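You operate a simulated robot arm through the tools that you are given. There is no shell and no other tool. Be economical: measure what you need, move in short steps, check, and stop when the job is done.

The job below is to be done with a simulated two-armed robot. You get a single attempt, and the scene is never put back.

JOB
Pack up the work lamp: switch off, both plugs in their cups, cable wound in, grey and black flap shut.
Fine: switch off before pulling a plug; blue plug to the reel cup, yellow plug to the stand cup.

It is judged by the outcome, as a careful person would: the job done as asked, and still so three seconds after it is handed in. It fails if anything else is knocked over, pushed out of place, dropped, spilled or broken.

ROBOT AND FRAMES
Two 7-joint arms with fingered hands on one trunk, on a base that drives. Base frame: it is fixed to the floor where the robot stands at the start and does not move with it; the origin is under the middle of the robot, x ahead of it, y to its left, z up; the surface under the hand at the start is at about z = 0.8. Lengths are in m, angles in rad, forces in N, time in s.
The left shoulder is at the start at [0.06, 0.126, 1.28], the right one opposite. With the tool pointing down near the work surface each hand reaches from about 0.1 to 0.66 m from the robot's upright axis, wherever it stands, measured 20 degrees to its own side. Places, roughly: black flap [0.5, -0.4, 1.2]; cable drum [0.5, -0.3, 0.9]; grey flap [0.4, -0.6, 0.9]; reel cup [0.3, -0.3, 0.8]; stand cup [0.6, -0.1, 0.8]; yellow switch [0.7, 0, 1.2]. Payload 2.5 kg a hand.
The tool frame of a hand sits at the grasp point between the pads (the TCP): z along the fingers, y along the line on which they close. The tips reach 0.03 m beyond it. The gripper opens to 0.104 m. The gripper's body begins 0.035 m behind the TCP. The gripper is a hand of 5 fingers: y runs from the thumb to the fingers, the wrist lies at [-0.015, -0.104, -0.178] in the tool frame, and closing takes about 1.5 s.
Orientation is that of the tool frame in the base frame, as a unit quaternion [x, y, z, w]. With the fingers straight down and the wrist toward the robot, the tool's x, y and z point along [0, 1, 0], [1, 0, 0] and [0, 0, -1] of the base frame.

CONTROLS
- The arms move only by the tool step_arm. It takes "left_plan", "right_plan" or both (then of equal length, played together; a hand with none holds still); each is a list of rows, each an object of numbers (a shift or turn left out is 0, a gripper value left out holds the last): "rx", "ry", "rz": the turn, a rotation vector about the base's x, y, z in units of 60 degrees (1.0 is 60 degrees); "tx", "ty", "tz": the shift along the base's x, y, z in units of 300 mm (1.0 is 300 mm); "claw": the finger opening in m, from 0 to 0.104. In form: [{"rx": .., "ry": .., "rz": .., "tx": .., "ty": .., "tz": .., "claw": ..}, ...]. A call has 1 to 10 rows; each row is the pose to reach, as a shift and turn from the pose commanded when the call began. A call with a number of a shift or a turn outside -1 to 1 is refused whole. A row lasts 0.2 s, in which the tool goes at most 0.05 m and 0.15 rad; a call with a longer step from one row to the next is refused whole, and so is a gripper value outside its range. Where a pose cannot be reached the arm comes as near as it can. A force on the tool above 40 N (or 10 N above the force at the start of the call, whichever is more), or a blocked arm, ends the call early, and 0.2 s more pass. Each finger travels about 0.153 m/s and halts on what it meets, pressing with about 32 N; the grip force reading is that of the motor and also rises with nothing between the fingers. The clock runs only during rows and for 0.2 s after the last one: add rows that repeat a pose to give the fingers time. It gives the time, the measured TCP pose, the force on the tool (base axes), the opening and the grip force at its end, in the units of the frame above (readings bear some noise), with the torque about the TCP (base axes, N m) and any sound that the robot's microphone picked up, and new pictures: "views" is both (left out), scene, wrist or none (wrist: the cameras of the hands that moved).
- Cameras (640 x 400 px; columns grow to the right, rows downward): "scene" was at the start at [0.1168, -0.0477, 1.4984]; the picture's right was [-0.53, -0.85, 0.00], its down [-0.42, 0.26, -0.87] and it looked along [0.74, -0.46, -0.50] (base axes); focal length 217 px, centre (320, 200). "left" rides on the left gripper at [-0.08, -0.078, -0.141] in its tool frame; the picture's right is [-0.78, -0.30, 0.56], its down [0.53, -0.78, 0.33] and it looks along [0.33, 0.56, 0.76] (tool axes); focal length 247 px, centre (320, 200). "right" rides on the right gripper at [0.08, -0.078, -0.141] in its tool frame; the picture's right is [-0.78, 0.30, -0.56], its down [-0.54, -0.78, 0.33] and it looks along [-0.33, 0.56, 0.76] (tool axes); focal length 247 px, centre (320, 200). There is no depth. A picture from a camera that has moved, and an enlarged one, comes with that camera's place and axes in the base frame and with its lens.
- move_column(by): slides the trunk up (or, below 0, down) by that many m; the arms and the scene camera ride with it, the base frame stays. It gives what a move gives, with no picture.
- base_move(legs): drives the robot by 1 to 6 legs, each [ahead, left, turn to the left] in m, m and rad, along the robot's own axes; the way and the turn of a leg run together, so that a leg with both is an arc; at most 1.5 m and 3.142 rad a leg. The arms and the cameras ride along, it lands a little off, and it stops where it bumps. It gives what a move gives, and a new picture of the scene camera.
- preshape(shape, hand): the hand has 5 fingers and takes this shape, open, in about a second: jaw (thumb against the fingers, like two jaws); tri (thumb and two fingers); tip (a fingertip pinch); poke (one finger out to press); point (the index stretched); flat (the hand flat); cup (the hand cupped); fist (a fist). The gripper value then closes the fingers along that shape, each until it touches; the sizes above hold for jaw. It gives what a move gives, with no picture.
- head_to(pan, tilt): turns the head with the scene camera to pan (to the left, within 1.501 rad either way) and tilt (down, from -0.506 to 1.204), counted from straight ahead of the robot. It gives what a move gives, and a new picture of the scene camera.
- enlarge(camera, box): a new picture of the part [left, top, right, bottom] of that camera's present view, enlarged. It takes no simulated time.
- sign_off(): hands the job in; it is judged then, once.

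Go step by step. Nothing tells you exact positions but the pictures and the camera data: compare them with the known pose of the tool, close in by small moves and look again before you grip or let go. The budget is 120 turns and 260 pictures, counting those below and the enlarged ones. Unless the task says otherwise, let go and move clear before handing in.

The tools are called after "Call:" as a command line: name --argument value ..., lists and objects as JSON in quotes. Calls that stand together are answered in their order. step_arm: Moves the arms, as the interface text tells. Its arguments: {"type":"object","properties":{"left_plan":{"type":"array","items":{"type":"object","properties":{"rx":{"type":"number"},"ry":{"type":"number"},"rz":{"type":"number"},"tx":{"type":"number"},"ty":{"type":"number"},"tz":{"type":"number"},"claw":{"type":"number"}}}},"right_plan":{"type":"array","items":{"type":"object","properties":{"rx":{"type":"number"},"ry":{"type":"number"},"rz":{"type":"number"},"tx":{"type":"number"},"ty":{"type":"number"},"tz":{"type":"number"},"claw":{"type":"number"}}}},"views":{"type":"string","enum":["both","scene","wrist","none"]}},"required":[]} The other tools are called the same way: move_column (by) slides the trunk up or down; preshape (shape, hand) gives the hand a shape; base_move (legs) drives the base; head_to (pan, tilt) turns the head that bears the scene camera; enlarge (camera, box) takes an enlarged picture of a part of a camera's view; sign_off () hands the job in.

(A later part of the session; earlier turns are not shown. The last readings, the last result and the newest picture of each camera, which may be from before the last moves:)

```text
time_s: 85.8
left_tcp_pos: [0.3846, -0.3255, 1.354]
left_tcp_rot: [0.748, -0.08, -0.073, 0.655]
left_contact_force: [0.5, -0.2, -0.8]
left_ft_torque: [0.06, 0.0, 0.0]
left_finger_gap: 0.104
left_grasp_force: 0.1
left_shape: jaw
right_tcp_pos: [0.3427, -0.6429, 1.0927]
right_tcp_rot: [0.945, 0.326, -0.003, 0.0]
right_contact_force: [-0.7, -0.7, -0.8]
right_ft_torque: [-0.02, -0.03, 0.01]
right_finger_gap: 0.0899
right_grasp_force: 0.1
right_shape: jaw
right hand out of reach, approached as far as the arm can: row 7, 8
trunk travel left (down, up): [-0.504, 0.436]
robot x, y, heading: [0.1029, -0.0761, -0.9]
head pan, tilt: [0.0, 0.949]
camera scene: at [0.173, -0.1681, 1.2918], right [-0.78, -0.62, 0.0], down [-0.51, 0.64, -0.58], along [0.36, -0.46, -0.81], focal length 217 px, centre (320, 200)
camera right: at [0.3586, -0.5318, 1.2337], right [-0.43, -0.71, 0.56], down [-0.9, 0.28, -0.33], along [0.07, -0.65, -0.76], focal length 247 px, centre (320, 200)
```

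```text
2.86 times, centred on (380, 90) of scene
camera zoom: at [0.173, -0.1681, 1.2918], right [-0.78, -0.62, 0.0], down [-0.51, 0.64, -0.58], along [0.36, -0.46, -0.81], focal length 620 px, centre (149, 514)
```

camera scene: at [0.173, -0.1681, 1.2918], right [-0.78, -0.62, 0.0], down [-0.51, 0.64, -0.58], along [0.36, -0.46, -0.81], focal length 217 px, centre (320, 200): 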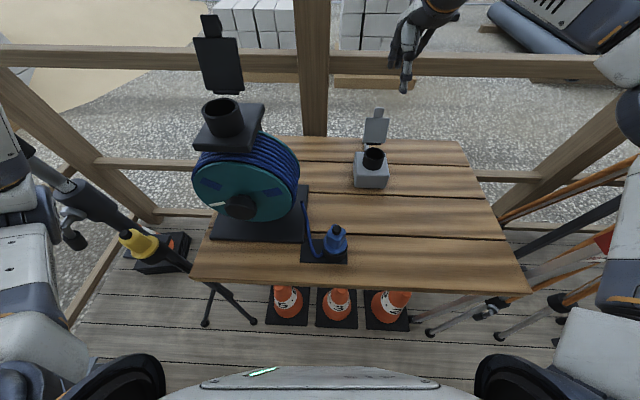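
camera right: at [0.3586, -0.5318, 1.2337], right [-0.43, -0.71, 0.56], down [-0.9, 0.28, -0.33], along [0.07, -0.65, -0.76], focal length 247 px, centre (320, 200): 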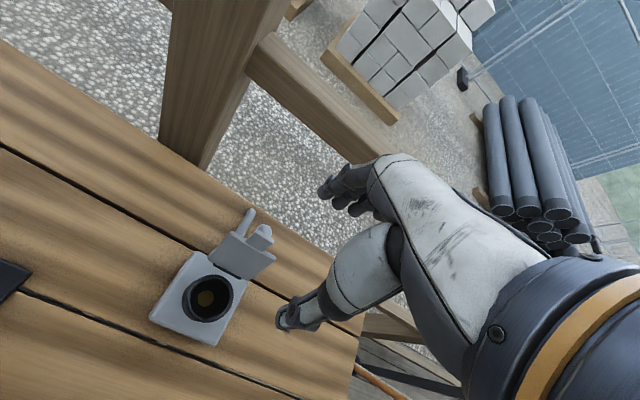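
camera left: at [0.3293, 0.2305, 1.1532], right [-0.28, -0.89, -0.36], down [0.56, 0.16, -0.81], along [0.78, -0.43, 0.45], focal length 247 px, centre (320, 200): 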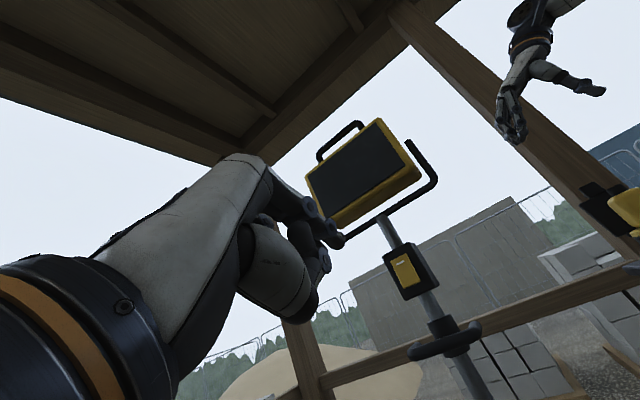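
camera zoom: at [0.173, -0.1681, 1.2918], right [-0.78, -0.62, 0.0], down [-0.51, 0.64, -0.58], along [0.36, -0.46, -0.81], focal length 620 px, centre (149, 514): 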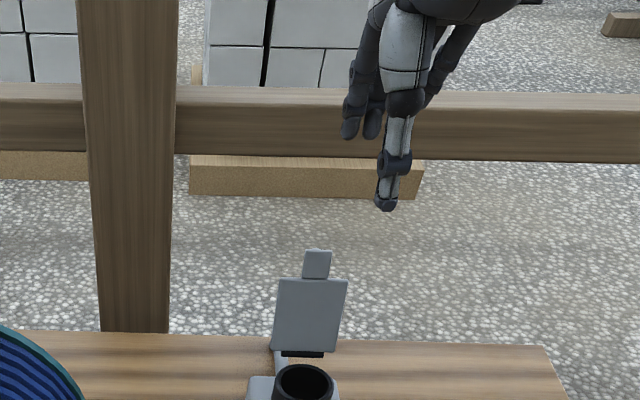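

Call:
enlarge --camera "right" --box '[140, 190, 300, 350]'

Call:
enlarge --camera "scene" --box '[340, 90, 420, 200]'

Call:
enlarge --camera "scene" --box '[170, 0, 320, 150]'

```text
2.50 times, centred on (220, 270) of right
camera zoom: at [0.3586, -0.5318, 1.2337], right [-0.43, -0.71, 0.56], down [-0.9, 0.28, -0.33], along [0.07, -0.65, -0.76], focal length 617 px, centre (570, 25)
```

zoom: 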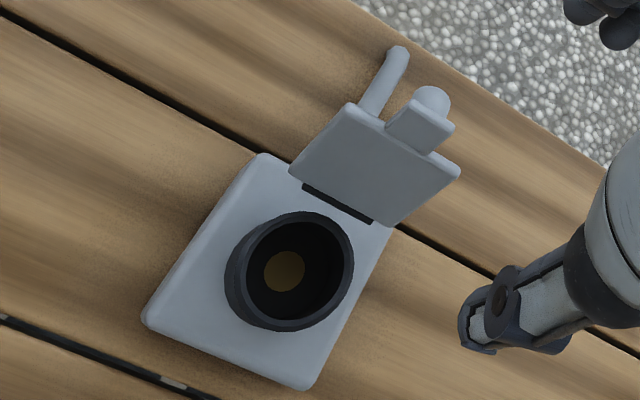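

```text
3.64 times, centred on (380, 145) of scene
camera zoom: at [0.173, -0.1681, 1.2918], right [-0.78, -0.62, 0.0], down [-0.51, 0.64, -0.58], along [0.36, -0.46, -0.81], focal length 789 px, centre (102, 400)
```

zoom: 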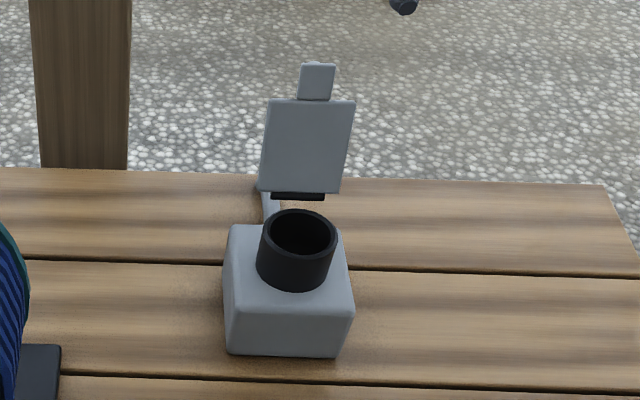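

```text
2.67 times, centred on (245, 75) of scene
camera zoom: at [0.173, -0.1681, 1.2918], right [-0.78, -0.62, 0.0], down [-0.51, 0.64, -0.58], along [0.36, -0.46, -0.81], focal length 578 px, centre (520, 533)
```

zoom: 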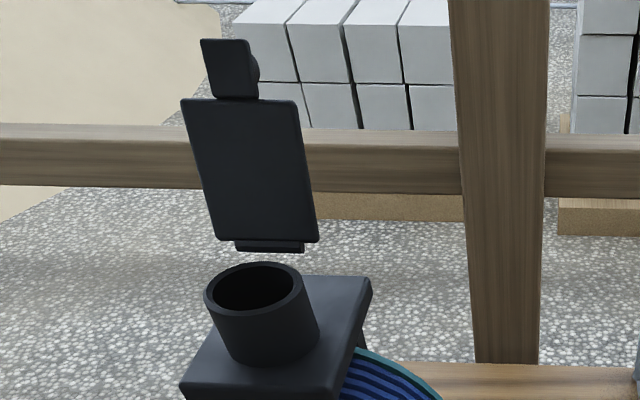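

Call:
step_arm --right_plan '[{"tx": 0.04, "ty": 0.02, "tz": -0.06}, {"tx": 0.08, "ty": 0.03, "tz": -0.12}, {"tx": 0.12, "ty": 0.03, "tz": -0.17}]' --views "none"

Call:
enlarge --camera "right" --box '[180, 150, 400, 370]'

Call:
enlarge --camera "scene" --box '[340, 40, 450, 150]'

```text
time_s: 86.6
left_tcp_pos: [0.3848, -0.3266, 1.3533]
left_tcp_rot: [0.748, -0.079, -0.071, 0.655]
left_contact_force: [0.3, 0.4, -1.0]
left_ft_torque: [-0.03, 0.0, 0.01]
left_finger_gap: 0.1036
left_grasp_force: 0.0
left_shape: jaw
right_tcp_pos: [0.3569, -0.6295, 1.0403]
right_tcp_rot: [0.945, 0.327, -0.001, 0.001]
right_contact_force: [0.7, 0.4, 0.1]
right_ft_torque: [0.02, 0.01, 0.0]
right_finger_gap: 0.0897
right_grasp_force: 0.0
right_shape: jaw
right hand out of reach, approached as far as the arm can: row 1, 2, 3
trunk travel left (down, up): [-0.504, 0.436]
robot x, y, heading: [0.1037, -0.0809, -0.896]
head pan, tilt: [0.0, 0.949]
```

```text
1.82 times, centred on (290, 260) of right
camera zoom: at [0.3722, -0.5174, 1.1811], right [-0.43, -0.71, 0.56], down [-0.9, 0.28, -0.33], along [0.08, -0.65, -0.76], focal length 449 px, centre (374, 91)
```

zoom: 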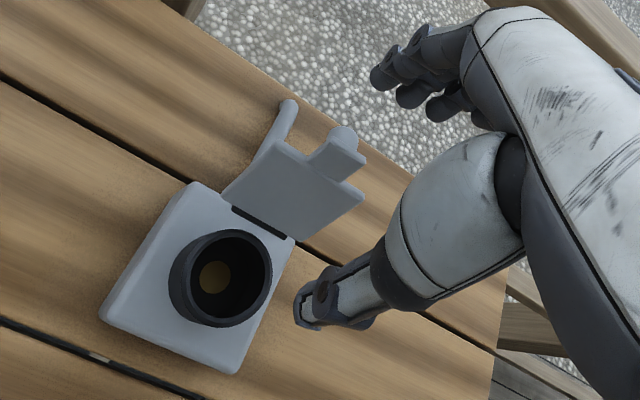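

```text
3.64 times, centred on (395, 95) of scene
camera zoom: at [0.173, -0.1684, 1.2918], right [-0.78, -0.62, 0.0], down [-0.51, 0.64, -0.58], along [0.36, -0.45, -0.81], focal length 789 px, centre (47, 582)
```

zoom: 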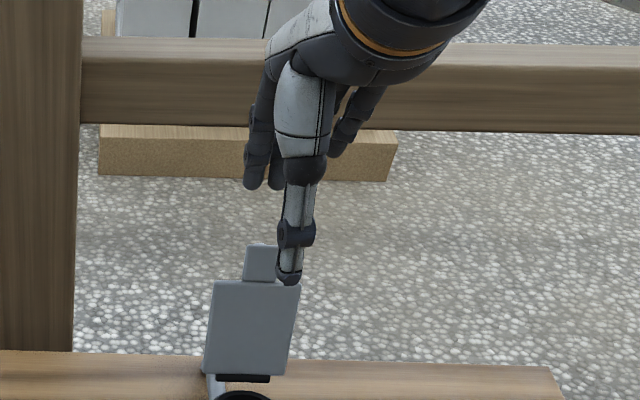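

Call:
base_move --legs '[[0.02, 0.0, 0]]'

Call:
step_arm --right_plan '[{"tz": -0.06, "claw": 0.1}, {"tz": -0.12}, {"tz": -0.17}]' --views "none"

Call:
enlarge --camera "right" --box '[180, 150, 400, 370]'

Call:
enlarge --camera "scene" --box '[340, 40, 450, 150]'

```text
time_s: 87.4
left_tcp_pos: [0.3969, -0.3428, 1.3519]
left_tcp_rot: [0.748, -0.079, -0.072, 0.655]
left_contact_force: [0.4, -0.2, 0.2]
left_ft_torque: [0.03, -0.01, -0.04]
left_finger_gap: 0.1042
left_grasp_force: 0.0
left_shape: jaw
right_tcp_pos: [0.3694, -0.645, 1.0407]
right_tcp_rot: [0.945, 0.327, -0.001, 0.0]
right_contact_force: [0.2, -0.5, -0.3]
right_ft_torque: [-0.01, -0.01, 0.0]
right_finger_gap: 0.0897
right_grasp_force: 0.1
right_shape: jaw
trunk travel left (down, up): [-0.504, 0.436]
robot x, y, heading: [0.1132, -0.0913, -0.895]
head pan, tilt: [0.0, 0.949]
camera scene: at [0.1858, -0.1845, 1.2917], right [-0.78, -0.62, 0.0], down [-0.51, 0.64, -0.58], along [0.36, -0.45, -0.81], focal length 217 px, centre (320, 200)
```

scene: 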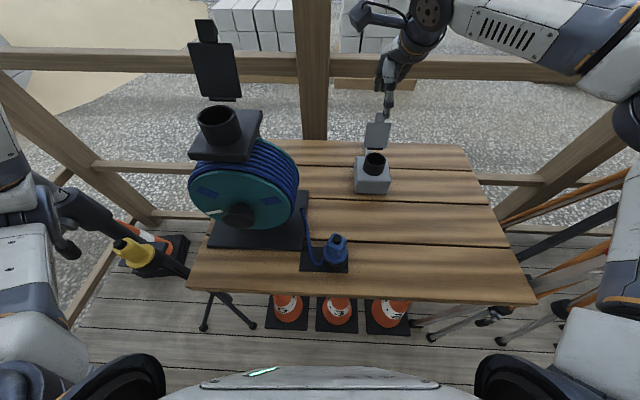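

```text
time_s: 88.2
left_tcp_pos: [0.3966, -0.3407, 1.3533]
left_tcp_rot: [0.748, -0.079, -0.072, 0.655]
left_contact_force: [0.3, 0.7, 0.6]
left_ft_torque: [-0.01, -0.01, -0.01]
left_finger_gap: 0.104
left_grasp_force: 0.1
left_shape: jaw
right_tcp_pos: [0.3696, -0.6452, 0.9901]
right_tcp_rot: [0.945, 0.327, -0.001, 0.002]
right_contact_force: [0.5, 0.2, -0.1]
right_ft_torque: [-0.01, 0.03, 0.01]
right_finger_gap: 0.1
right_grasp_force: 0.0
right_shape: jaw
trunk travel left (down, up): [-0.504, 0.436]
robot x, y, heading: [0.1139, -0.1006, -0.901]
head pan, tilt: [0.0, 0.949]
```

```text
1.82 times, centred on (290, 260) of right
camera zoom: at [0.3838, -0.5325, 1.1301], right [-0.43, -0.71, 0.56], down [-0.9, 0.28, -0.33], along [0.08, -0.65, -0.76], focal length 449 px, centre (374, 91)
```

zoom: 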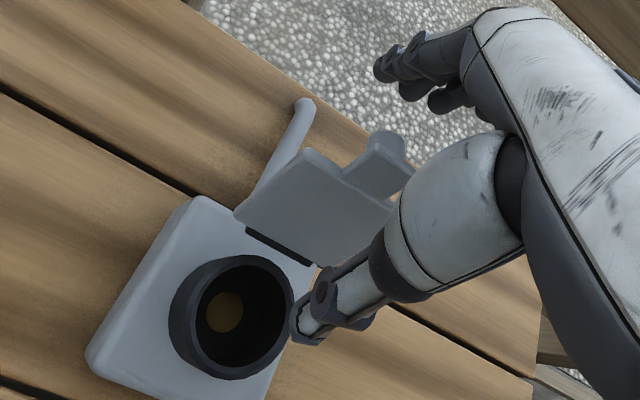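

```text
3.64 times, centred on (395, 95) of scene
camera zoom: at [0.1854, -0.184, 1.2918], right [-0.78, -0.62, 0.0], down [-0.51, 0.64, -0.58], along [0.36, -0.45, -0.81], focal length 789 px, centre (47, 582)
```

zoom: 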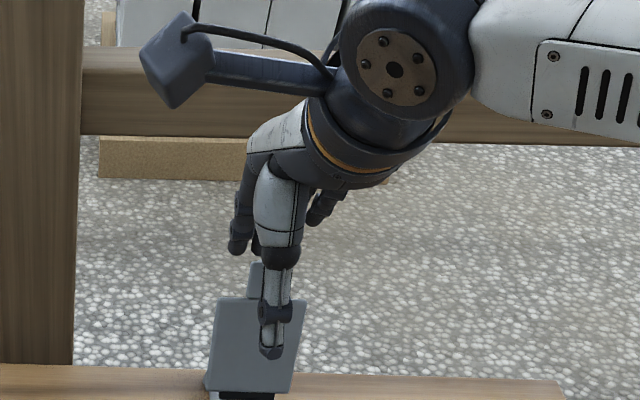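

Thumb is in front of the flap and fingers behind it. I'll pull toward me so the fingers swing the flap over.

Call:
step_arm --right_plan '[{"tz": -0.05}, {"tx": -0.04, "ty": 0.052, "tz": -0.05}, {"tx": -0.08, "ty": 0.104, "tz": -0.05}, {"tx": -0.12, "ty": 0.156, "tz": -0.05}, {"tx": -0.16, "ty": 0.208, "tz": -0.05}, {"tx": -0.2, "ty": 0.26, "tz": -0.05}]' --views "none"

Call:
enlarge --camera "right" --box '[180, 150, 400, 370]'

Call:
enlarge --camera "scene" --box '[320, 60, 430, 200]'

```text
time_s: 89.6
left_tcp_pos: [0.3966, -0.3418, 1.353]
left_tcp_rot: [0.748, -0.079, -0.072, 0.655]
left_contact_force: [0.1, 0.1, -0.3]
left_ft_torque: [0.0, 0.0, 0.02]
left_finger_gap: 0.1042
left_grasp_force: 0.1
left_shape: jaw
right_tcp_pos: [0.3102, -0.5663, 0.9741]
right_tcp_rot: [0.945, 0.328, -0.002, 0.0]
right_contact_force: [5.6, 1.7, -2.8]
right_ft_torque: [0.07, 0.11, 0.23]
right_finger_gap: 0.1004
right_grasp_force: 0.1
right_shape: jaw
trunk travel left (down, up): [-0.504, 0.436]
robot x, y, heading: [0.1141, -0.0971, -0.898]
head pan, tilt: [0.0, 0.949]
```

```text
1.82 times, centred on (290, 260) of right
camera zoom: at [0.3252, -0.4544, 1.1147], right [-0.42, -0.71, 0.56], down [-0.9, 0.28, -0.33], along [0.08, -0.64, -0.76], focal length 449 px, centre (374, 91)
```

zoom: 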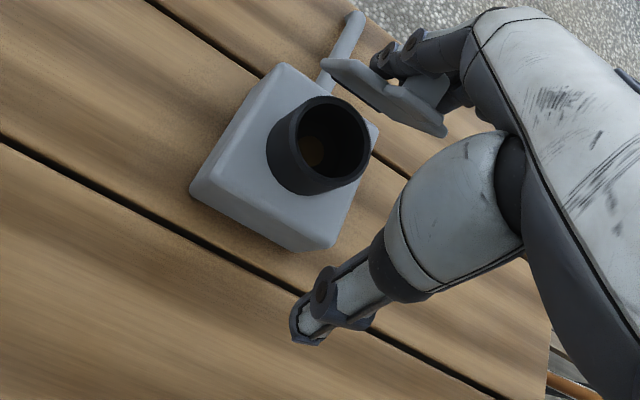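

```text
2.86 times, centred on (375, 130) of scene
camera zoom: at [0.1861, -0.1838, 1.2916], right [-0.78, -0.62, 0.0], down [-0.51, 0.64, -0.58], along [0.36, -0.45, -0.81], focal length 620 px, centre (163, 400)
```

zoom: 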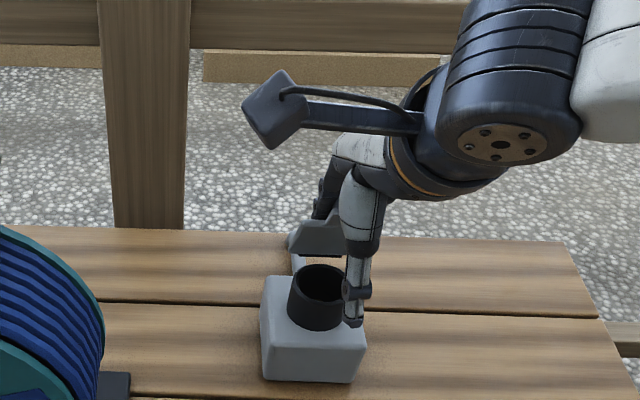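

Call:
step_arm --right_plan '[{"tx": -0.04, "ty": 0.052}, {"tx": -0.08, "ty": 0.104}, {"tx": -0.11, "ty": 0.143}]' --views "none"

Call:
enlarge --camera "right" --box '[180, 100, 400, 320]'

Call:
enlarge --camera "scene" --box '[320, 60, 430, 200]'

```text
time_s: 90.4
left_tcp_pos: [0.3955, -0.3419, 1.3535]
left_tcp_rot: [0.748, -0.079, -0.072, 0.655]
left_contact_force: [0.5, 0.6, -0.2]
left_ft_torque: [0.0, 0.04, 0.01]
left_finger_gap: 0.104
left_grasp_force: 0.1
left_shape: jaw
right_tcp_pos: [0.2765, -0.5248, 0.9756]
right_tcp_rot: [0.945, 0.327, -0.001, 0.001]
right_contact_force: [1.9, -0.9, -2.2]
right_ft_torque: [0.1, -0.04, 0.09]
right_finger_gap: 0.1013
right_grasp_force: 0.2
right_shape: jaw
trunk travel left (down, up): [-0.504, 0.436]
robot x, y, heading: [0.1178, -0.094, -0.896]
head pan, tilt: [0.0, 0.949]
```

```text
1.82 times, centred on (290, 210) of right
camera zoom: at [0.291, -0.4127, 1.1155], right [-0.43, -0.71, 0.56], down [-0.9, 0.28, -0.33], along [0.08, -0.65, -0.76], focal length 449 px, centre (374, 182)
```

zoom: 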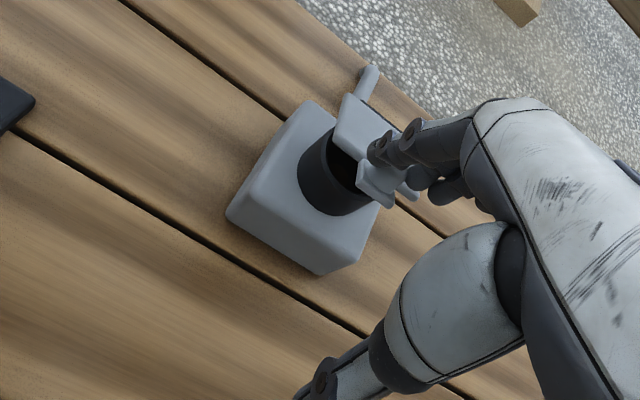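

```text
2.86 times, centred on (375, 130) of scene
camera zoom: at [0.1853, -0.1838, 1.2919], right [-0.78, -0.62, 0.0], down [-0.51, 0.64, -0.58], along [0.36, -0.46, -0.81], focal length 620 px, centre (163, 400)
```

zoom: 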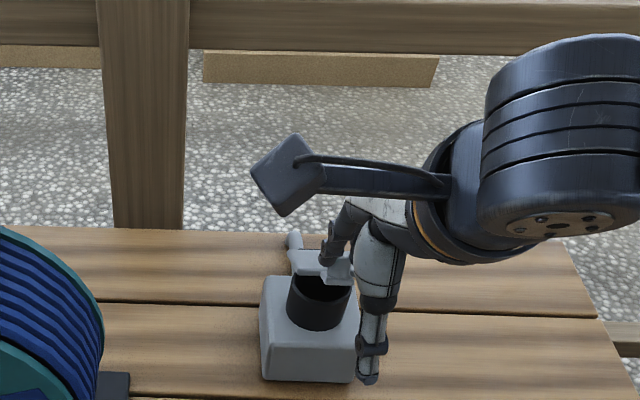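

Call:
step_arm --right_plan '[{"tz": -0.04}, {"tz": -0.08}, {"tz": -0.11}, {"tz": -0.14}]' --views "none"

Call:
enlarge --camera "right" --box '[180, 100, 400, 320]'

Call:
enlarge --camera "scene" --box '[320, 60, 430, 200]'

```text
time_s: 91.4
left_tcp_pos: [0.396, -0.3405, 1.3526]
left_tcp_rot: [0.748, -0.08, -0.072, 0.655]
left_contact_force: [0.3, -0.3, 0.0]
left_ft_torque: [-0.01, 0.0, 0.01]
left_finger_gap: 0.104
left_grasp_force: 0.2
left_shape: jaw
right_tcp_pos: [0.278, -0.524, 0.9333]
right_tcp_rot: [0.945, 0.327, -0.001, 0.002]
right_contact_force: [1.6, 0.3, 1.7]
right_ft_torque: [-0.1, -0.07, 0.04]
right_finger_gap: 0.1012
right_grasp_force: 0.1
right_shape: jaw
trunk travel left (down, up): [-0.504, 0.436]
robot x, y, heading: [0.1154, -0.0951, -0.897]
head pan, tilt: [0.0, 0.949]
```

```text
1.82 times, centred on (290, 210) of right
camera zoom: at [0.2919, -0.4123, 1.0731], right [-0.43, -0.71, 0.56], down [-0.9, 0.28, -0.33], along [0.08, -0.65, -0.76], focal length 449 px, centre (374, 182)
```

zoom: 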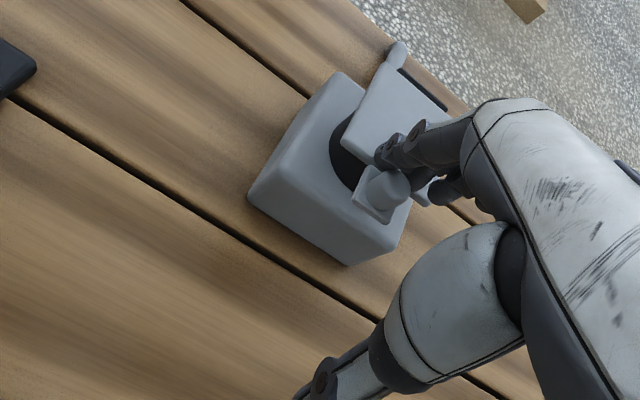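

```text
2.86 times, centred on (375, 130) of scene
camera zoom: at [0.1856, -0.1839, 1.2918], right [-0.78, -0.62, 0.0], down [-0.51, 0.64, -0.58], along [0.36, -0.46, -0.81], focal length 620 px, centre (163, 400)
```

zoom: 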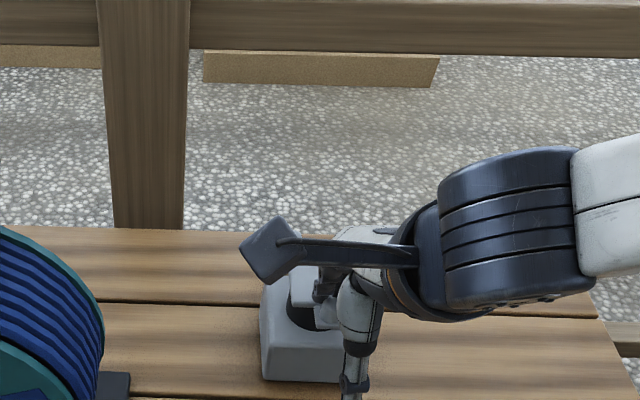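

Call:
step_arm --right_plan '[{"tz": -0.03}, {"tz": -0.06}, {"tz": -0.08}, {"tz": -0.1}]' --views "none"

Call:
enlarge --camera "right" --box '[180, 100, 400, 320]'

```text
time_s: 92.0
left_tcp_pos: [0.3957, -0.3408, 1.354]
left_tcp_rot: [0.747, -0.08, -0.072, 0.656]
left_contact_force: [-1.1, 0.8, 0.9]
left_ft_torque: [0.04, -0.01, -0.03]
left_finger_gap: 0.1038
left_grasp_force: 0.1
left_shape: jaw
right_tcp_pos: [0.2825, -0.5288, 0.9263]
right_tcp_rot: [0.944, 0.329, 0.004, 0.018]
right_contact_force: [-5.0, 2.3, 23.9]
right_ft_torque: [-1.05, -0.49, -0.12]
right_finger_gap: 0.0971
right_grasp_force: 0.1
right_shape: jaw
trunk travel left (down, up): [-0.504, 0.436]
robot x, y, heading: [0.1141, -0.0959, -0.897]
head pan, tilt: [0.0, 0.949]
stopped in row 3 (right hand): the force on the tool passed its limit at 44 N (the readings are from after the stop); the commanded pose is now the measured one
```

```text
1.82 times, centred on (290, 210) of right
camera zoom: at [0.2935, -0.4121, 1.0645], right [-0.44, -0.7, 0.57], down [-0.89, 0.27, -0.36], along [0.1, -0.67, -0.74], focal length 449 px, centre (374, 182)
```

zoom: 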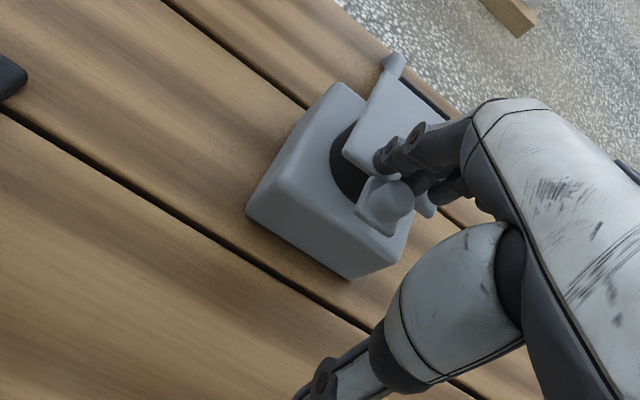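

The fingers press firmly on the flap. I'll lift off and check that it stays shut.

Call:
step_arm --right_plan '[{"tz": 0.06}, {"tz": 0.16}, {"tz": 0.3}, {"tz": 0.45}, {"tz": 0.6}]' --views "wrist"

Call:
enlarge --camera "right" --box '[180, 100, 400, 320]'

Call:
enlarge --camera "scene" --box '[320, 100, 430, 240]'

```text
time_s: 93.2
left_tcp_pos: [0.3939, -0.3408, 1.3542]
left_tcp_rot: [0.748, -0.08, -0.072, 0.655]
left_contact_force: [0.3, 0.3, -0.2]
left_ft_torque: [0.0, -0.01, 0.02]
left_finger_gap: 0.104
left_grasp_force: 0.0
left_shape: jaw
right_tcp_pos: [0.2797, -0.5264, 1.102]
right_tcp_rot: [0.944, 0.329, 0.002, 0.011]
right_contact_force: [0.0, 0.3, 0.2]
right_ft_torque: [-0.01, -0.02, -0.03]
right_finger_gap: 0.1004
right_grasp_force: 0.0
right_shape: jaw
trunk travel left (down, up): [-0.504, 0.436]
robot x, y, heading: [0.1135, -0.0965, -0.896]
head pan, tilt: [0.0, 0.949]
camera right: at [0.2925, -0.4125, 1.2413], right [-0.43, -0.7, 0.57], down [-0.9, 0.27, -0.35], along [0.09, -0.66, -0.75], focal length 247 px, centre (320, 200)
```

right: 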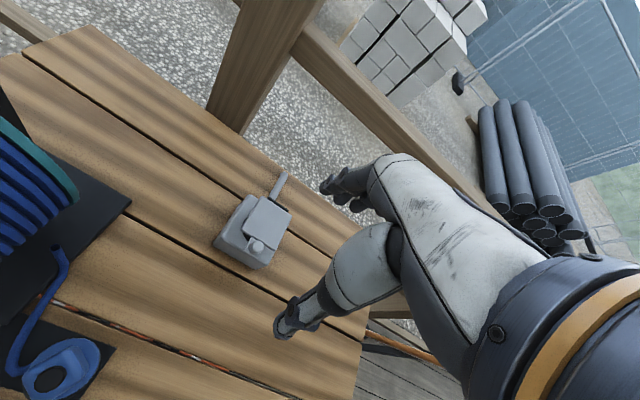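

```text
1.82 times, centred on (290, 210) of right
camera zoom: at [0.2925, -0.4125, 1.2413], right [-0.43, -0.7, 0.57], down [-0.9, 0.27, -0.35], along [0.09, -0.66, -0.75], focal length 449 px, centre (374, 182)
```

zoom: 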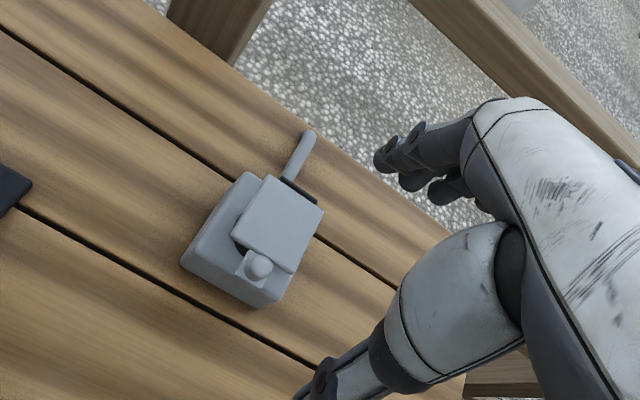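

```text
2.86 times, centred on (375, 170) of scene
camera zoom: at [0.1852, -0.1836, 1.2918], right [-0.78, -0.62, 0.0], down [-0.51, 0.64, -0.58], along [0.36, -0.46, -0.81], focal length 620 px, centre (163, 286)
```

zoom: 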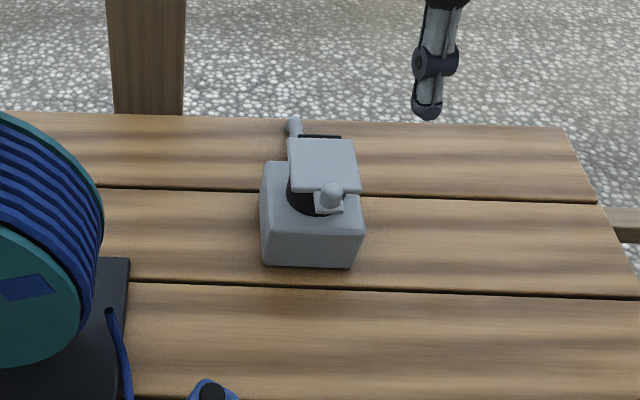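

The grey flap lies flat and shut. Now the reel: I'll back off and turn the left hand to face the drum knob.

Call:
base_move --legs '[[-0.2, 0, 0], [0, -0.05, 0]]'

Call:
step_arm --left_plan '[{"rz": 0.12}, {"rz": 0.24}, {"rz": 0.36}, {"rz": 0.48}, {"rz": 0.6}, {"rz": 0.72}, {"rz": 0.84}]'

Call:
enlarge --camera "scene" --box '[200, 60, 360, 260]'

```text
time_s: 95.3
left_tcp_pos: [0.2322, -0.2175, 1.352]
left_tcp_rot: [0.748, -0.079, -0.072, 0.655]
left_contact_force: [0.0, 0.1, 0.0]
left_ft_torque: [0.0, 0.02, 0.02]
left_finger_gap: 0.104
left_grasp_force: 0.1
left_shape: jaw
right_tcp_pos: [0.1182, -0.4032, 1.1009]
right_tcp_rot: [0.944, 0.33, 0.002, 0.011]
right_contact_force: [-0.6, 0.5, -0.3]
right_ft_torque: [-0.02, -0.03, -0.02]
right_finger_gap: 0.1001
right_grasp_force: 0.1
right_shape: jaw
trunk travel left (down, up): [-0.504, 0.436]
robot x, y, heading: [-0.0491, 0.029, -0.894]
head pan, tilt: [0.0, 0.949]
camera scene: at [0.0218, -0.0601, 1.2918], right [-0.78, -0.63, 0.0], down [-0.51, 0.63, -0.58], along [0.36, -0.45, -0.81], focal length 217 px, centre (320, 200)
```

scene: 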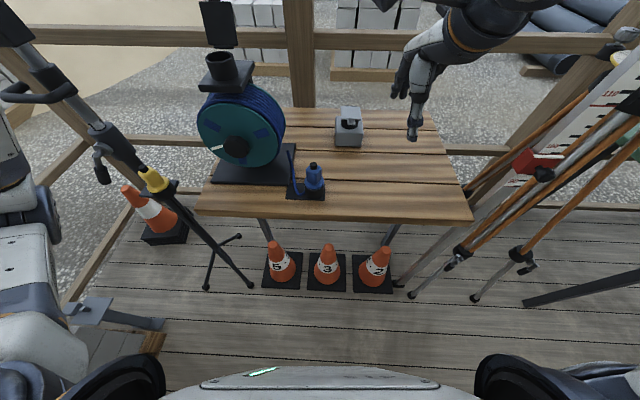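

```text
time_s: 96.9
left_tcp_pos: [0.234, -0.2168, 1.3531]
left_tcp_rot: [0.709, 0.248, 0.214, 0.624]
left_contact_force: [-0.2, 0.3, 0.0]
left_ft_torque: [0.03, -0.01, -0.01]
left_finger_gap: 0.1043
left_grasp_force: 0.1
left_shape: jaw
right_tcp_pos: [0.1181, -0.4034, 1.1009]
right_tcp_rot: [0.944, 0.329, 0.003, 0.011]
right_contact_force: [0.4, 0.7, -0.8]
right_ft_torque: [0.01, -0.01, -0.05]
right_finger_gap: 0.1004
right_grasp_force: 0.0
right_shape: jaw
trunk travel left (down, up): [-0.504, 0.436]
robot x, y, heading: [-0.047, 0.026, -0.896]
head pan, tilt: [0.0, 0.949]
camera scene: at [0.022, -0.0597, 1.2918], right [-0.78, -0.63, 0.0], down [-0.51, 0.63, -0.58], along [0.36, -0.45, -0.81], focal length 217 px, centre (320, 200)
camera left: at [0.0769, -0.1483, 1.2959], right [-0.29, -0.89, -0.36], down [0.56, 0.15, -0.82], along [0.78, -0.44, 0.45], focal length 247 px, centre (320, 200)
```

scene: 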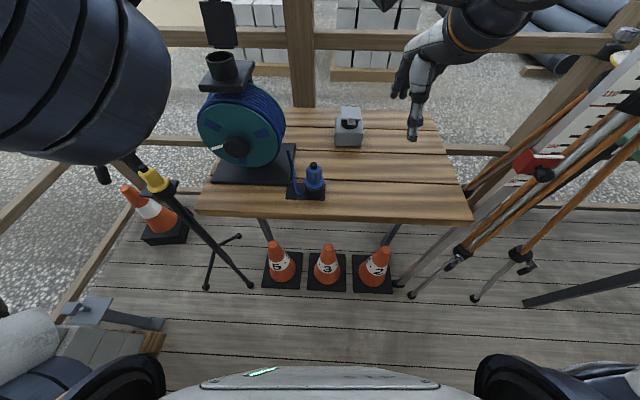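
left: 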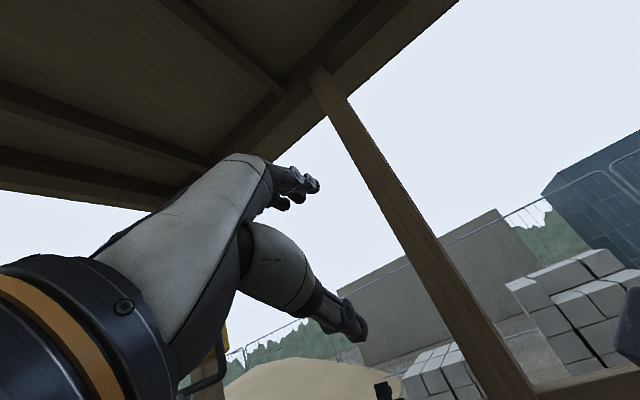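

```text
2.00 times, centred on (280, 160) of scene
camera zoom: at [0.022, -0.0597, 1.2918], right [-0.78, -0.63, 0.0], down [-0.51, 0.63, -0.58], along [0.36, -0.45, -0.81], focal length 434 px, centre (400, 280)
```

zoom: 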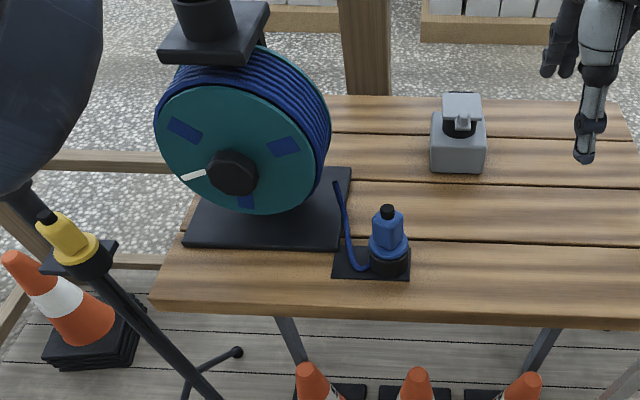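

Call:
step_arm --left_plan '[{"tx": 0.03, "ty": 0.05, "tz": -0.1}, {"tx": 0.06, "ty": 0.1, "tz": -0.22}, {"tx": 0.09, "ty": 0.15, "tz": -0.34}, {"tx": 0.12, "ty": 0.2, "tz": -0.46}, {"tx": 0.15, "ty": 0.25, "tz": -0.58}, {"tx": 0.18, "ty": 0.3, "tz": -0.7}, {"tx": 0.22, "ty": 0.35, "tz": -0.82}, {"tx": 0.25, "ty": 0.39, "tz": -0.94}]' --views "none"

Call:
step_arm --left_plan '[{"tz": -0.13}, {"tz": -0.26}, {"tz": -0.38}]'

```text
time_s: 98.7
left_tcp_pos: [0.272, -0.2619, 1.1768]
left_tcp_rot: [0.71, 0.249, 0.214, 0.623]
left_contact_force: [0.0, 0.5, -0.1]
left_ft_torque: [0.0, -0.02, -0.03]
left_finger_gap: 0.1043
left_grasp_force: 0.1
left_shape: jaw
left hand out of reach, approached as far as the arm can: row 1, 2, 3, 4, 5, 6, 7, 8
right_tcp_pos: [0.1196, -0.4029, 1.1021]
right_tcp_rot: [0.944, 0.329, 0.002, 0.012]
right_contact_force: [0.4, 1.1, 1.0]
right_ft_torque: [0.0, 0.03, 0.03]
right_finger_gap: 0.1003
right_grasp_force: 0.0
right_shape: jaw
trunk travel left (down, up): [-0.504, 0.436]
robot x, y, heading: [-0.0476, 0.0259, -0.901]
head pan, tilt: [0.0, 0.949]
```

```text
time_s: 99.5
left_tcp_pos: [0.2688, -0.3086, 1.1445]
left_tcp_rot: [0.712, 0.249, 0.214, 0.621]
left_contact_force: [0.4, 1.2, -0.4]
left_ft_torque: [0.03, 0.02, 0.0]
left_finger_gap: 0.1038
left_grasp_force: 0.0
left_shape: jaw
left hand out of reach, approached as far as the arm can: row 1, 2, 3
right_tcp_pos: [0.118, -0.4019, 1.1015]
right_tcp_rot: [0.944, 0.33, 0.002, 0.012]
right_contact_force: [-0.2, -0.2, 0.8]
right_ft_torque: [-0.02, -0.01, 0.04]
right_finger_gap: 0.1002
right_grasp_force: 0.0
right_shape: jaw
trunk travel left (down, up): [-0.504, 0.436]
robot x, y, heading: [-0.0476, 0.0261, -0.905]
head pan, tilt: [0.0, 0.949]
camera scene: at [0.0223, -0.0591, 1.2918], right [-0.78, -0.63, 0.0], down [-0.51, 0.63, -0.58], along [0.36, -0.45, -0.81], focal length 217 px, centre (320, 200)
camera left: at [0.1119, -0.2394, 1.0883], right [-0.29, -0.88, -0.37], down [0.56, 0.15, -0.82], along [0.78, -0.44, 0.45], focal length 247 px, centre (320, 200)
```

scene: 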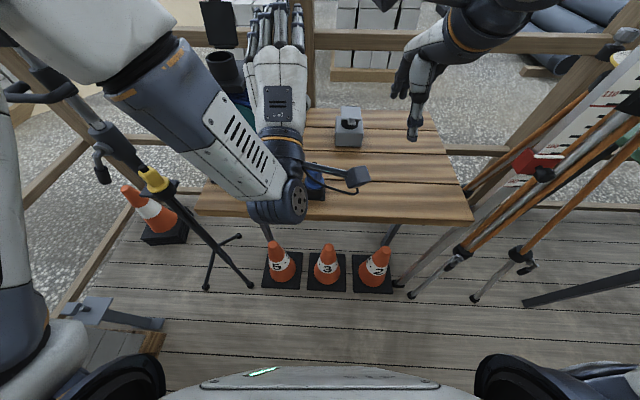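
left: 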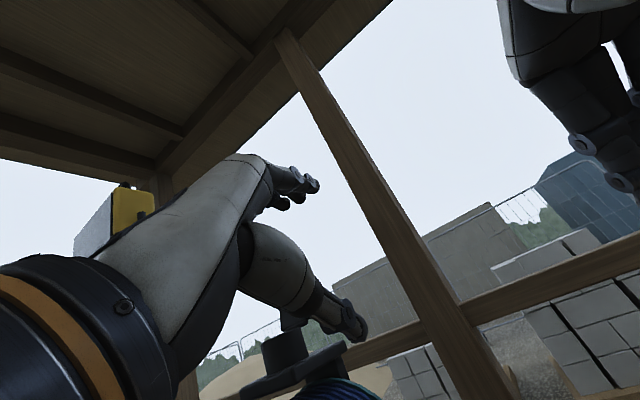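

The horizontal hand needs more distance and a lower trunk. I'll lift the left hand, back up and lower the trunk.

Call:
step_arm --left_plan '[{"tz": 0.13}, {"tz": 0.26}, {"tz": 0.4}]' --right_plan '[{"tz": 0.13}, {"tz": 0.26}, {"tz": 0.4}]' --views "none"

Call:
base_move --legs '[[-0.13, 0.0, 0]]'

Call:
move_column --by -0.1

Call:
step_arm --left_plan '[{"tx": 0.08, "ty": 0.06}, {"tx": 0.16, "ty": 0.12}, {"tx": 0.24, "ty": 0.18, "tz": -0.05}, {"tx": 0.3, "ty": 0.22, "tz": -0.13}, {"tx": 0.36, "ty": 0.26, "tz": -0.23}, {"tx": 0.4, "ty": 0.3, "tz": -0.35}, {"tx": 0.4, "ty": 0.3, "tz": -0.5}]'

```text
time_s: 100.3
left_tcp_pos: [0.2676, -0.3086, 1.2657]
left_tcp_rot: [0.71, 0.248, 0.215, 0.623]
left_contact_force: [0.0, -0.7, -0.2]
left_ft_torque: [0.01, -0.02, 0.0]
left_finger_gap: 0.1041
left_grasp_force: 0.0
left_shape: jaw
right_tcp_pos: [0.1178, -0.4032, 1.2239]
right_tcp_rot: [0.944, 0.329, 0.002, 0.01]
right_contact_force: [0.2, -0.2, 0.8]
right_ft_torque: [-0.03, 0.0, 0.02]
right_finger_gap: 0.1002
right_grasp_force: 0.0
right_shape: jaw
trunk travel left (down, up): [-0.504, 0.436]
robot x, y, heading: [-0.048, 0.0321, -0.895]
head pan, tilt: [0.0, 0.949]
```

```text
time_s: 101.6
left_tcp_pos: [0.1867, -0.2085, 1.2644]
left_tcp_rot: [0.711, 0.248, 0.214, 0.623]
left_contact_force: [-0.4, -0.1, 1.0]
left_ft_torque: [-0.04, 0.03, -0.02]
left_finger_gap: 0.1039
left_grasp_force: 0.1
left_shape: jaw
right_tcp_pos: [0.0381, -0.302, 1.2239]
right_tcp_rot: [0.944, 0.329, 0.002, 0.011]
right_contact_force: [-0.2, -0.3, -0.2]
right_ft_torque: [0.02, 0.02, 0.01]
right_finger_gap: 0.1002
right_grasp_force: 0.0
right_shape: jaw
trunk travel left (down, up): [-0.504, 0.436]
robot x, y, heading: [-0.1274, 0.1299, -0.892]
head pan, tilt: [0.0, 0.949]
camera scene: at [-0.0589, 0.0419, 1.2919], right [-0.78, -0.63, 0.0], down [-0.51, 0.63, -0.58], along [0.36, -0.45, -0.81], focal length 217 px, centre (320, 200)
```

scene: 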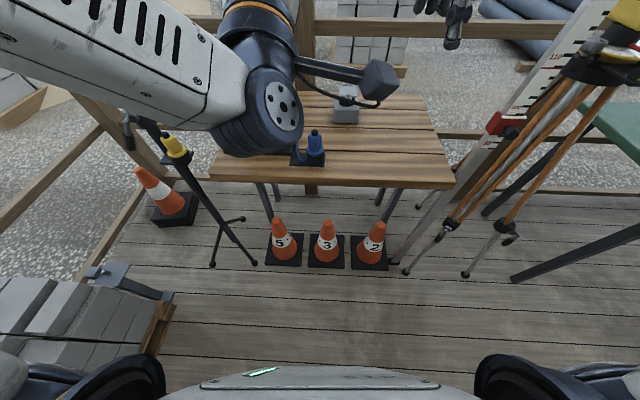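

```text
time_s: 102.9
left_tcp_pos: [0.1874, -0.2089, 1.1649]
left_tcp_rot: [0.711, 0.248, 0.214, 0.623]
left_contact_force: [0.1, 0.3, 0.6]
left_ft_torque: [-0.02, 0.0, -0.02]
left_finger_gap: 0.1041
left_grasp_force: 0.0
left_shape: jaw
right_tcp_pos: [0.0374, -0.3025, 1.1233]
right_tcp_rot: [0.944, 0.33, 0.002, 0.011]
right_contact_force: [0.3, 0.1, 0.3]
right_ft_torque: [0.01, 0.0, 0.01]
right_finger_gap: 0.1002
right_grasp_force: 0.1
right_shape: jaw
trunk travel left (down, up): [-0.404, 0.536]
robot x, y, heading: [-0.1279, 0.1295, -0.898]
head pan, tilt: [0.0, 0.949]
```

```text
time_s: 104.5
left_tcp_pos: [0.191, -0.1585, 1.0761]
left_tcp_rot: [0.71, 0.251, 0.214, 0.622]
left_contact_force: [0.1, 0.2, -0.4]
left_ft_torque: [0.01, 0.0, -0.02]
left_finger_gap: 0.1041
left_grasp_force: 0.1
left_shape: jaw
left hand out of reach, approached as far as the arm can: row 2, 3, 4, 5, 6, 7
right_tcp_pos: [0.0373, -0.3018, 1.1239]
right_tcp_rot: [0.944, 0.33, 0.002, 0.011]
right_contact_force: [0.8, -0.3, 0.2]
right_ft_torque: [0.0, -0.03, 0.01]
right_finger_gap: 0.1002
right_grasp_force: 0.1
right_shape: jaw
trunk travel left (down, up): [-0.404, 0.536]
robot x, y, heading: [-0.1295, 0.1287, -0.895]
head pan, tilt: [0.0, 0.949]
camera scene: at [-0.0585, 0.0417, 1.1918], right [-0.78, -0.63, 0.0], down [-0.51, 0.63, -0.58], along [0.36, -0.45, -0.81], focal length 217 px, centre (320, 200)
camera left: at [0.0343, -0.0914, 1.0189], right [-0.29, -0.89, -0.36], down [0.55, 0.15, -0.82], along [0.78, -0.44, 0.45], focal length 247 px, centre (320, 200)
```

scene: 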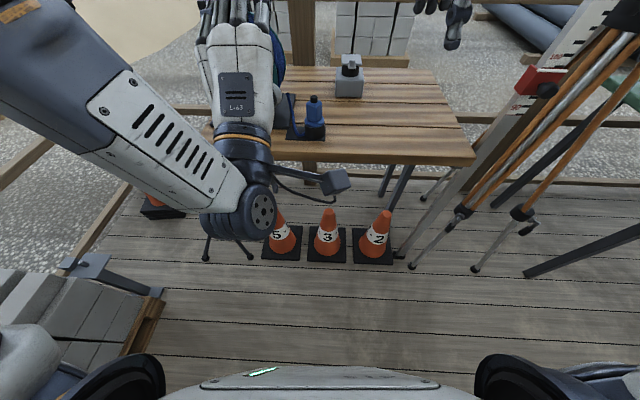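
left: 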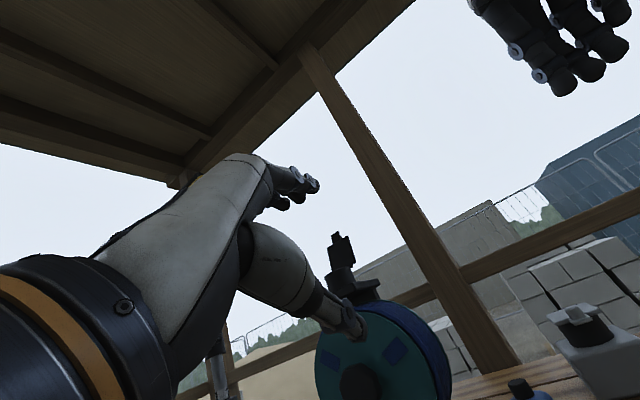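

The knob is visible now, but this roll is at the limit. I'll roll the left hand clockwise about its pointing direction so the wrist comes out to the left.

Call:
step_arm --left_plan '[{"rx": 0.08, "ry": -0.1}, {"rx": 0.16, "ry": -0.2}, {"rx": 0.24, "ry": -0.3}, {"rx": 0.32, "ry": -0.4}, {"rx": 0.4, "ry": -0.5}, {"rx": 0.48, "ry": -0.6}, {"rx": 0.56, "ry": -0.7}, {"rx": 0.62, "ry": -0.78}]'

```text
time_s: 105.5
left_tcp_pos: [0.1841, -0.1709, 1.0944]
left_tcp_rot: [0.746, 0.171, 0.33, 0.552]
left_contact_force: [0.0, -0.3, 0.9]
left_ft_torque: [0.03, 0.02, -0.01]
left_finger_gap: 0.104
left_grasp_force: 0.0
left_shape: jaw
left hand out of reach, approached as far as the arm can: row 1, 2, 3, 4
right_tcp_pos: [0.0382, -0.3034, 1.1232]
right_tcp_rot: [0.944, 0.33, 0.0, 0.01]
right_contact_force: [0.4, 0.5, -0.7]
right_ft_torque: [0.03, 0.01, 0.04]
right_finger_gap: 0.1001
right_grasp_force: 0.1
right_shape: jaw
trunk travel left (down, up): [-0.404, 0.536]
robot x, y, heading: [-0.1307, 0.1295, -0.894]
head pan, tilt: [0.0, 0.949]
stopped in row 4 (left hand): the arm was blocked; the commanded pose is now the measured one
camera scene: at [-0.0451, 0.0472, 1.1981], right [-0.65, -0.76, 0.0], down [-0.58, 0.5, -0.65], along [0.49, -0.42, -0.76], focal length 217 px, centre (320, 200)
camera left: at [0.0375, -0.0946, 1.0221], right [-0.15, -0.78, -0.61], down [0.7, 0.35, -0.62], along [0.7, -0.52, 0.49], focal length 247 px, centre (320, 200)
```

scene: 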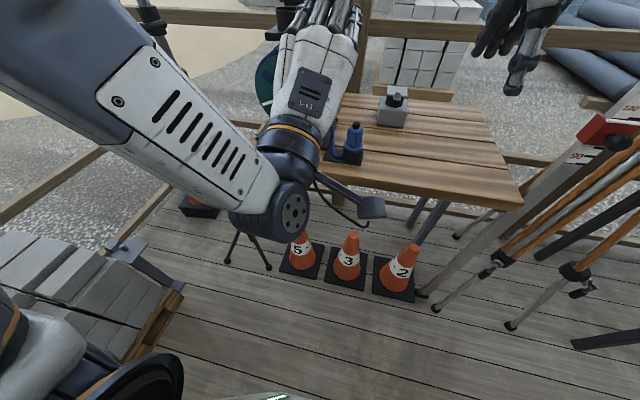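
left: 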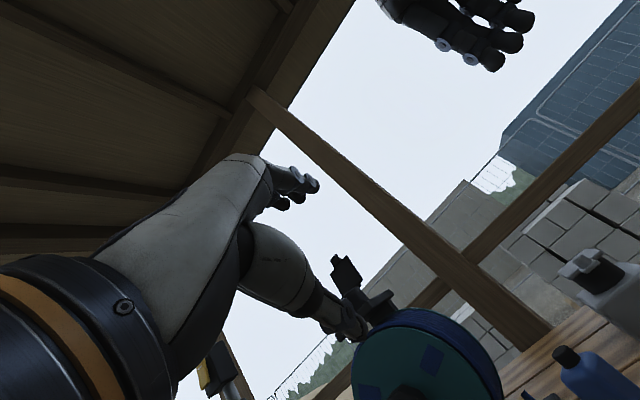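

The upper arm brushed my own head, so the hand is folded too close. I'll undo the roll, back the base up more, and then extend toward the knob.

Call:
step_arm --left_plan '[{"rx": -0.08, "ry": 0.1, "tx": 0.05, "ty": -0.06}, {"rx": -0.16, "ry": 0.2, "tx": 0.1, "ty": -0.12}, {"rx": -0.24, "ry": 0.3, "tx": 0.1, "ty": -0.12}]' --views "none"

Call:
base_move --legs '[[-0.15, 0.0, 0]]'

Call:
head_to --pan 0.1 --tilt 0.7

```text
time_s: 106.3
left_tcp_pos: [0.2132, -0.2078, 1.0984]
left_tcp_rot: [0.71, 0.295, 0.188, 0.612]
left_contact_force: [-0.8, 0.2, -0.8]
left_ft_torque: [0.02, -0.02, 0.0]
left_finger_gap: 0.104
left_grasp_force: 0.1
left_shape: jaw
right_tcp_pos: [0.0365, -0.3023, 1.1235]
right_tcp_rot: [0.944, 0.329, 0.001, 0.011]
right_contact_force: [-0.4, 0.5, 0.0]
right_ft_torque: [0.0, -0.04, -0.01]
right_finger_gap: 0.1001
right_grasp_force: 0.1
right_shape: jaw
trunk travel left (down, up): [-0.404, 0.536]
robot x, y, heading: [-0.129, 0.1298, -0.896]
head pan, tilt: [0.0, 0.949]
```

```text
time_s: 107.7
left_tcp_pos: [0.1186, -0.0911, 1.0979]
left_tcp_rot: [0.711, 0.294, 0.188, 0.611]
left_contact_force: [0.6, 0.1, 0.0]
left_ft_torque: [-0.04, -0.03, 0.01]
left_finger_gap: 0.1041
left_grasp_force: 0.1
left_shape: jaw
right_tcp_pos: [-0.0553, -0.1853, 1.1231]
right_tcp_rot: [0.944, 0.329, 0.002, 0.011]
right_contact_force: [-0.3, -0.2, -0.9]
right_ft_torque: [0.01, -0.01, 0.0]
right_finger_gap: 0.1003
right_grasp_force: 0.0
right_shape: jaw
trunk travel left (down, up): [-0.404, 0.536]
robot x, y, heading: [-0.2179, 0.2472, -0.897]
head pan, tilt: [0.0, 0.949]
camera scene: at [-0.152, 0.158, 1.1918], right [-0.78, -0.63, 0.0], down [-0.51, 0.63, -0.58], along [0.36, -0.45, -0.81], focal length 217 px, centre (320, 200)
```

scene: 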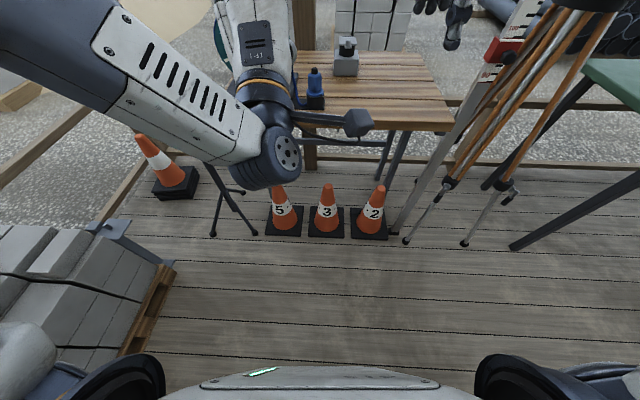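

```text
time_s: 108.4
left_tcp_pos: [0.118, -0.0914, 1.0972]
left_tcp_rot: [0.711, 0.294, 0.188, 0.611]
left_contact_force: [0.7, 0.1, 0.3]
left_ft_torque: [0.0, 0.0, 0.02]
left_finger_gap: 0.104
left_grasp_force: 0.1
left_shape: jaw
right_tcp_pos: [-0.0567, -0.1867, 1.1232]
right_tcp_rot: [0.944, 0.329, 0.001, 0.01]
right_contact_force: [-0.1, 0.6, -0.4]
right_ft_torque: [0.02, 0.01, 0.02]
right_finger_gap: 0.0998
right_grasp_force: 0.1
right_shape: jaw
trunk travel left (down, up): [-0.404, 0.536]
robot x, y, heading: [-0.2242, 0.2437, -0.897]
head pan, tilt: [0.099, 0.7]
camera scene: at [-0.1379, 0.1538, 1.2115], right [-0.71, -0.7, 0.0], down [-0.45, 0.46, -0.76], along [0.53, -0.55, -0.64], focal length 217 px, centre (320, 200)
```

scene: 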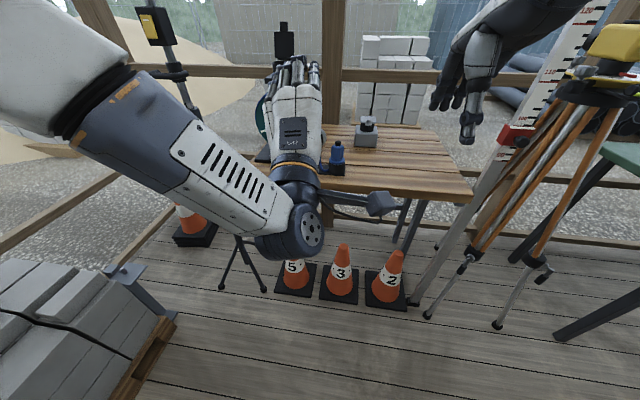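

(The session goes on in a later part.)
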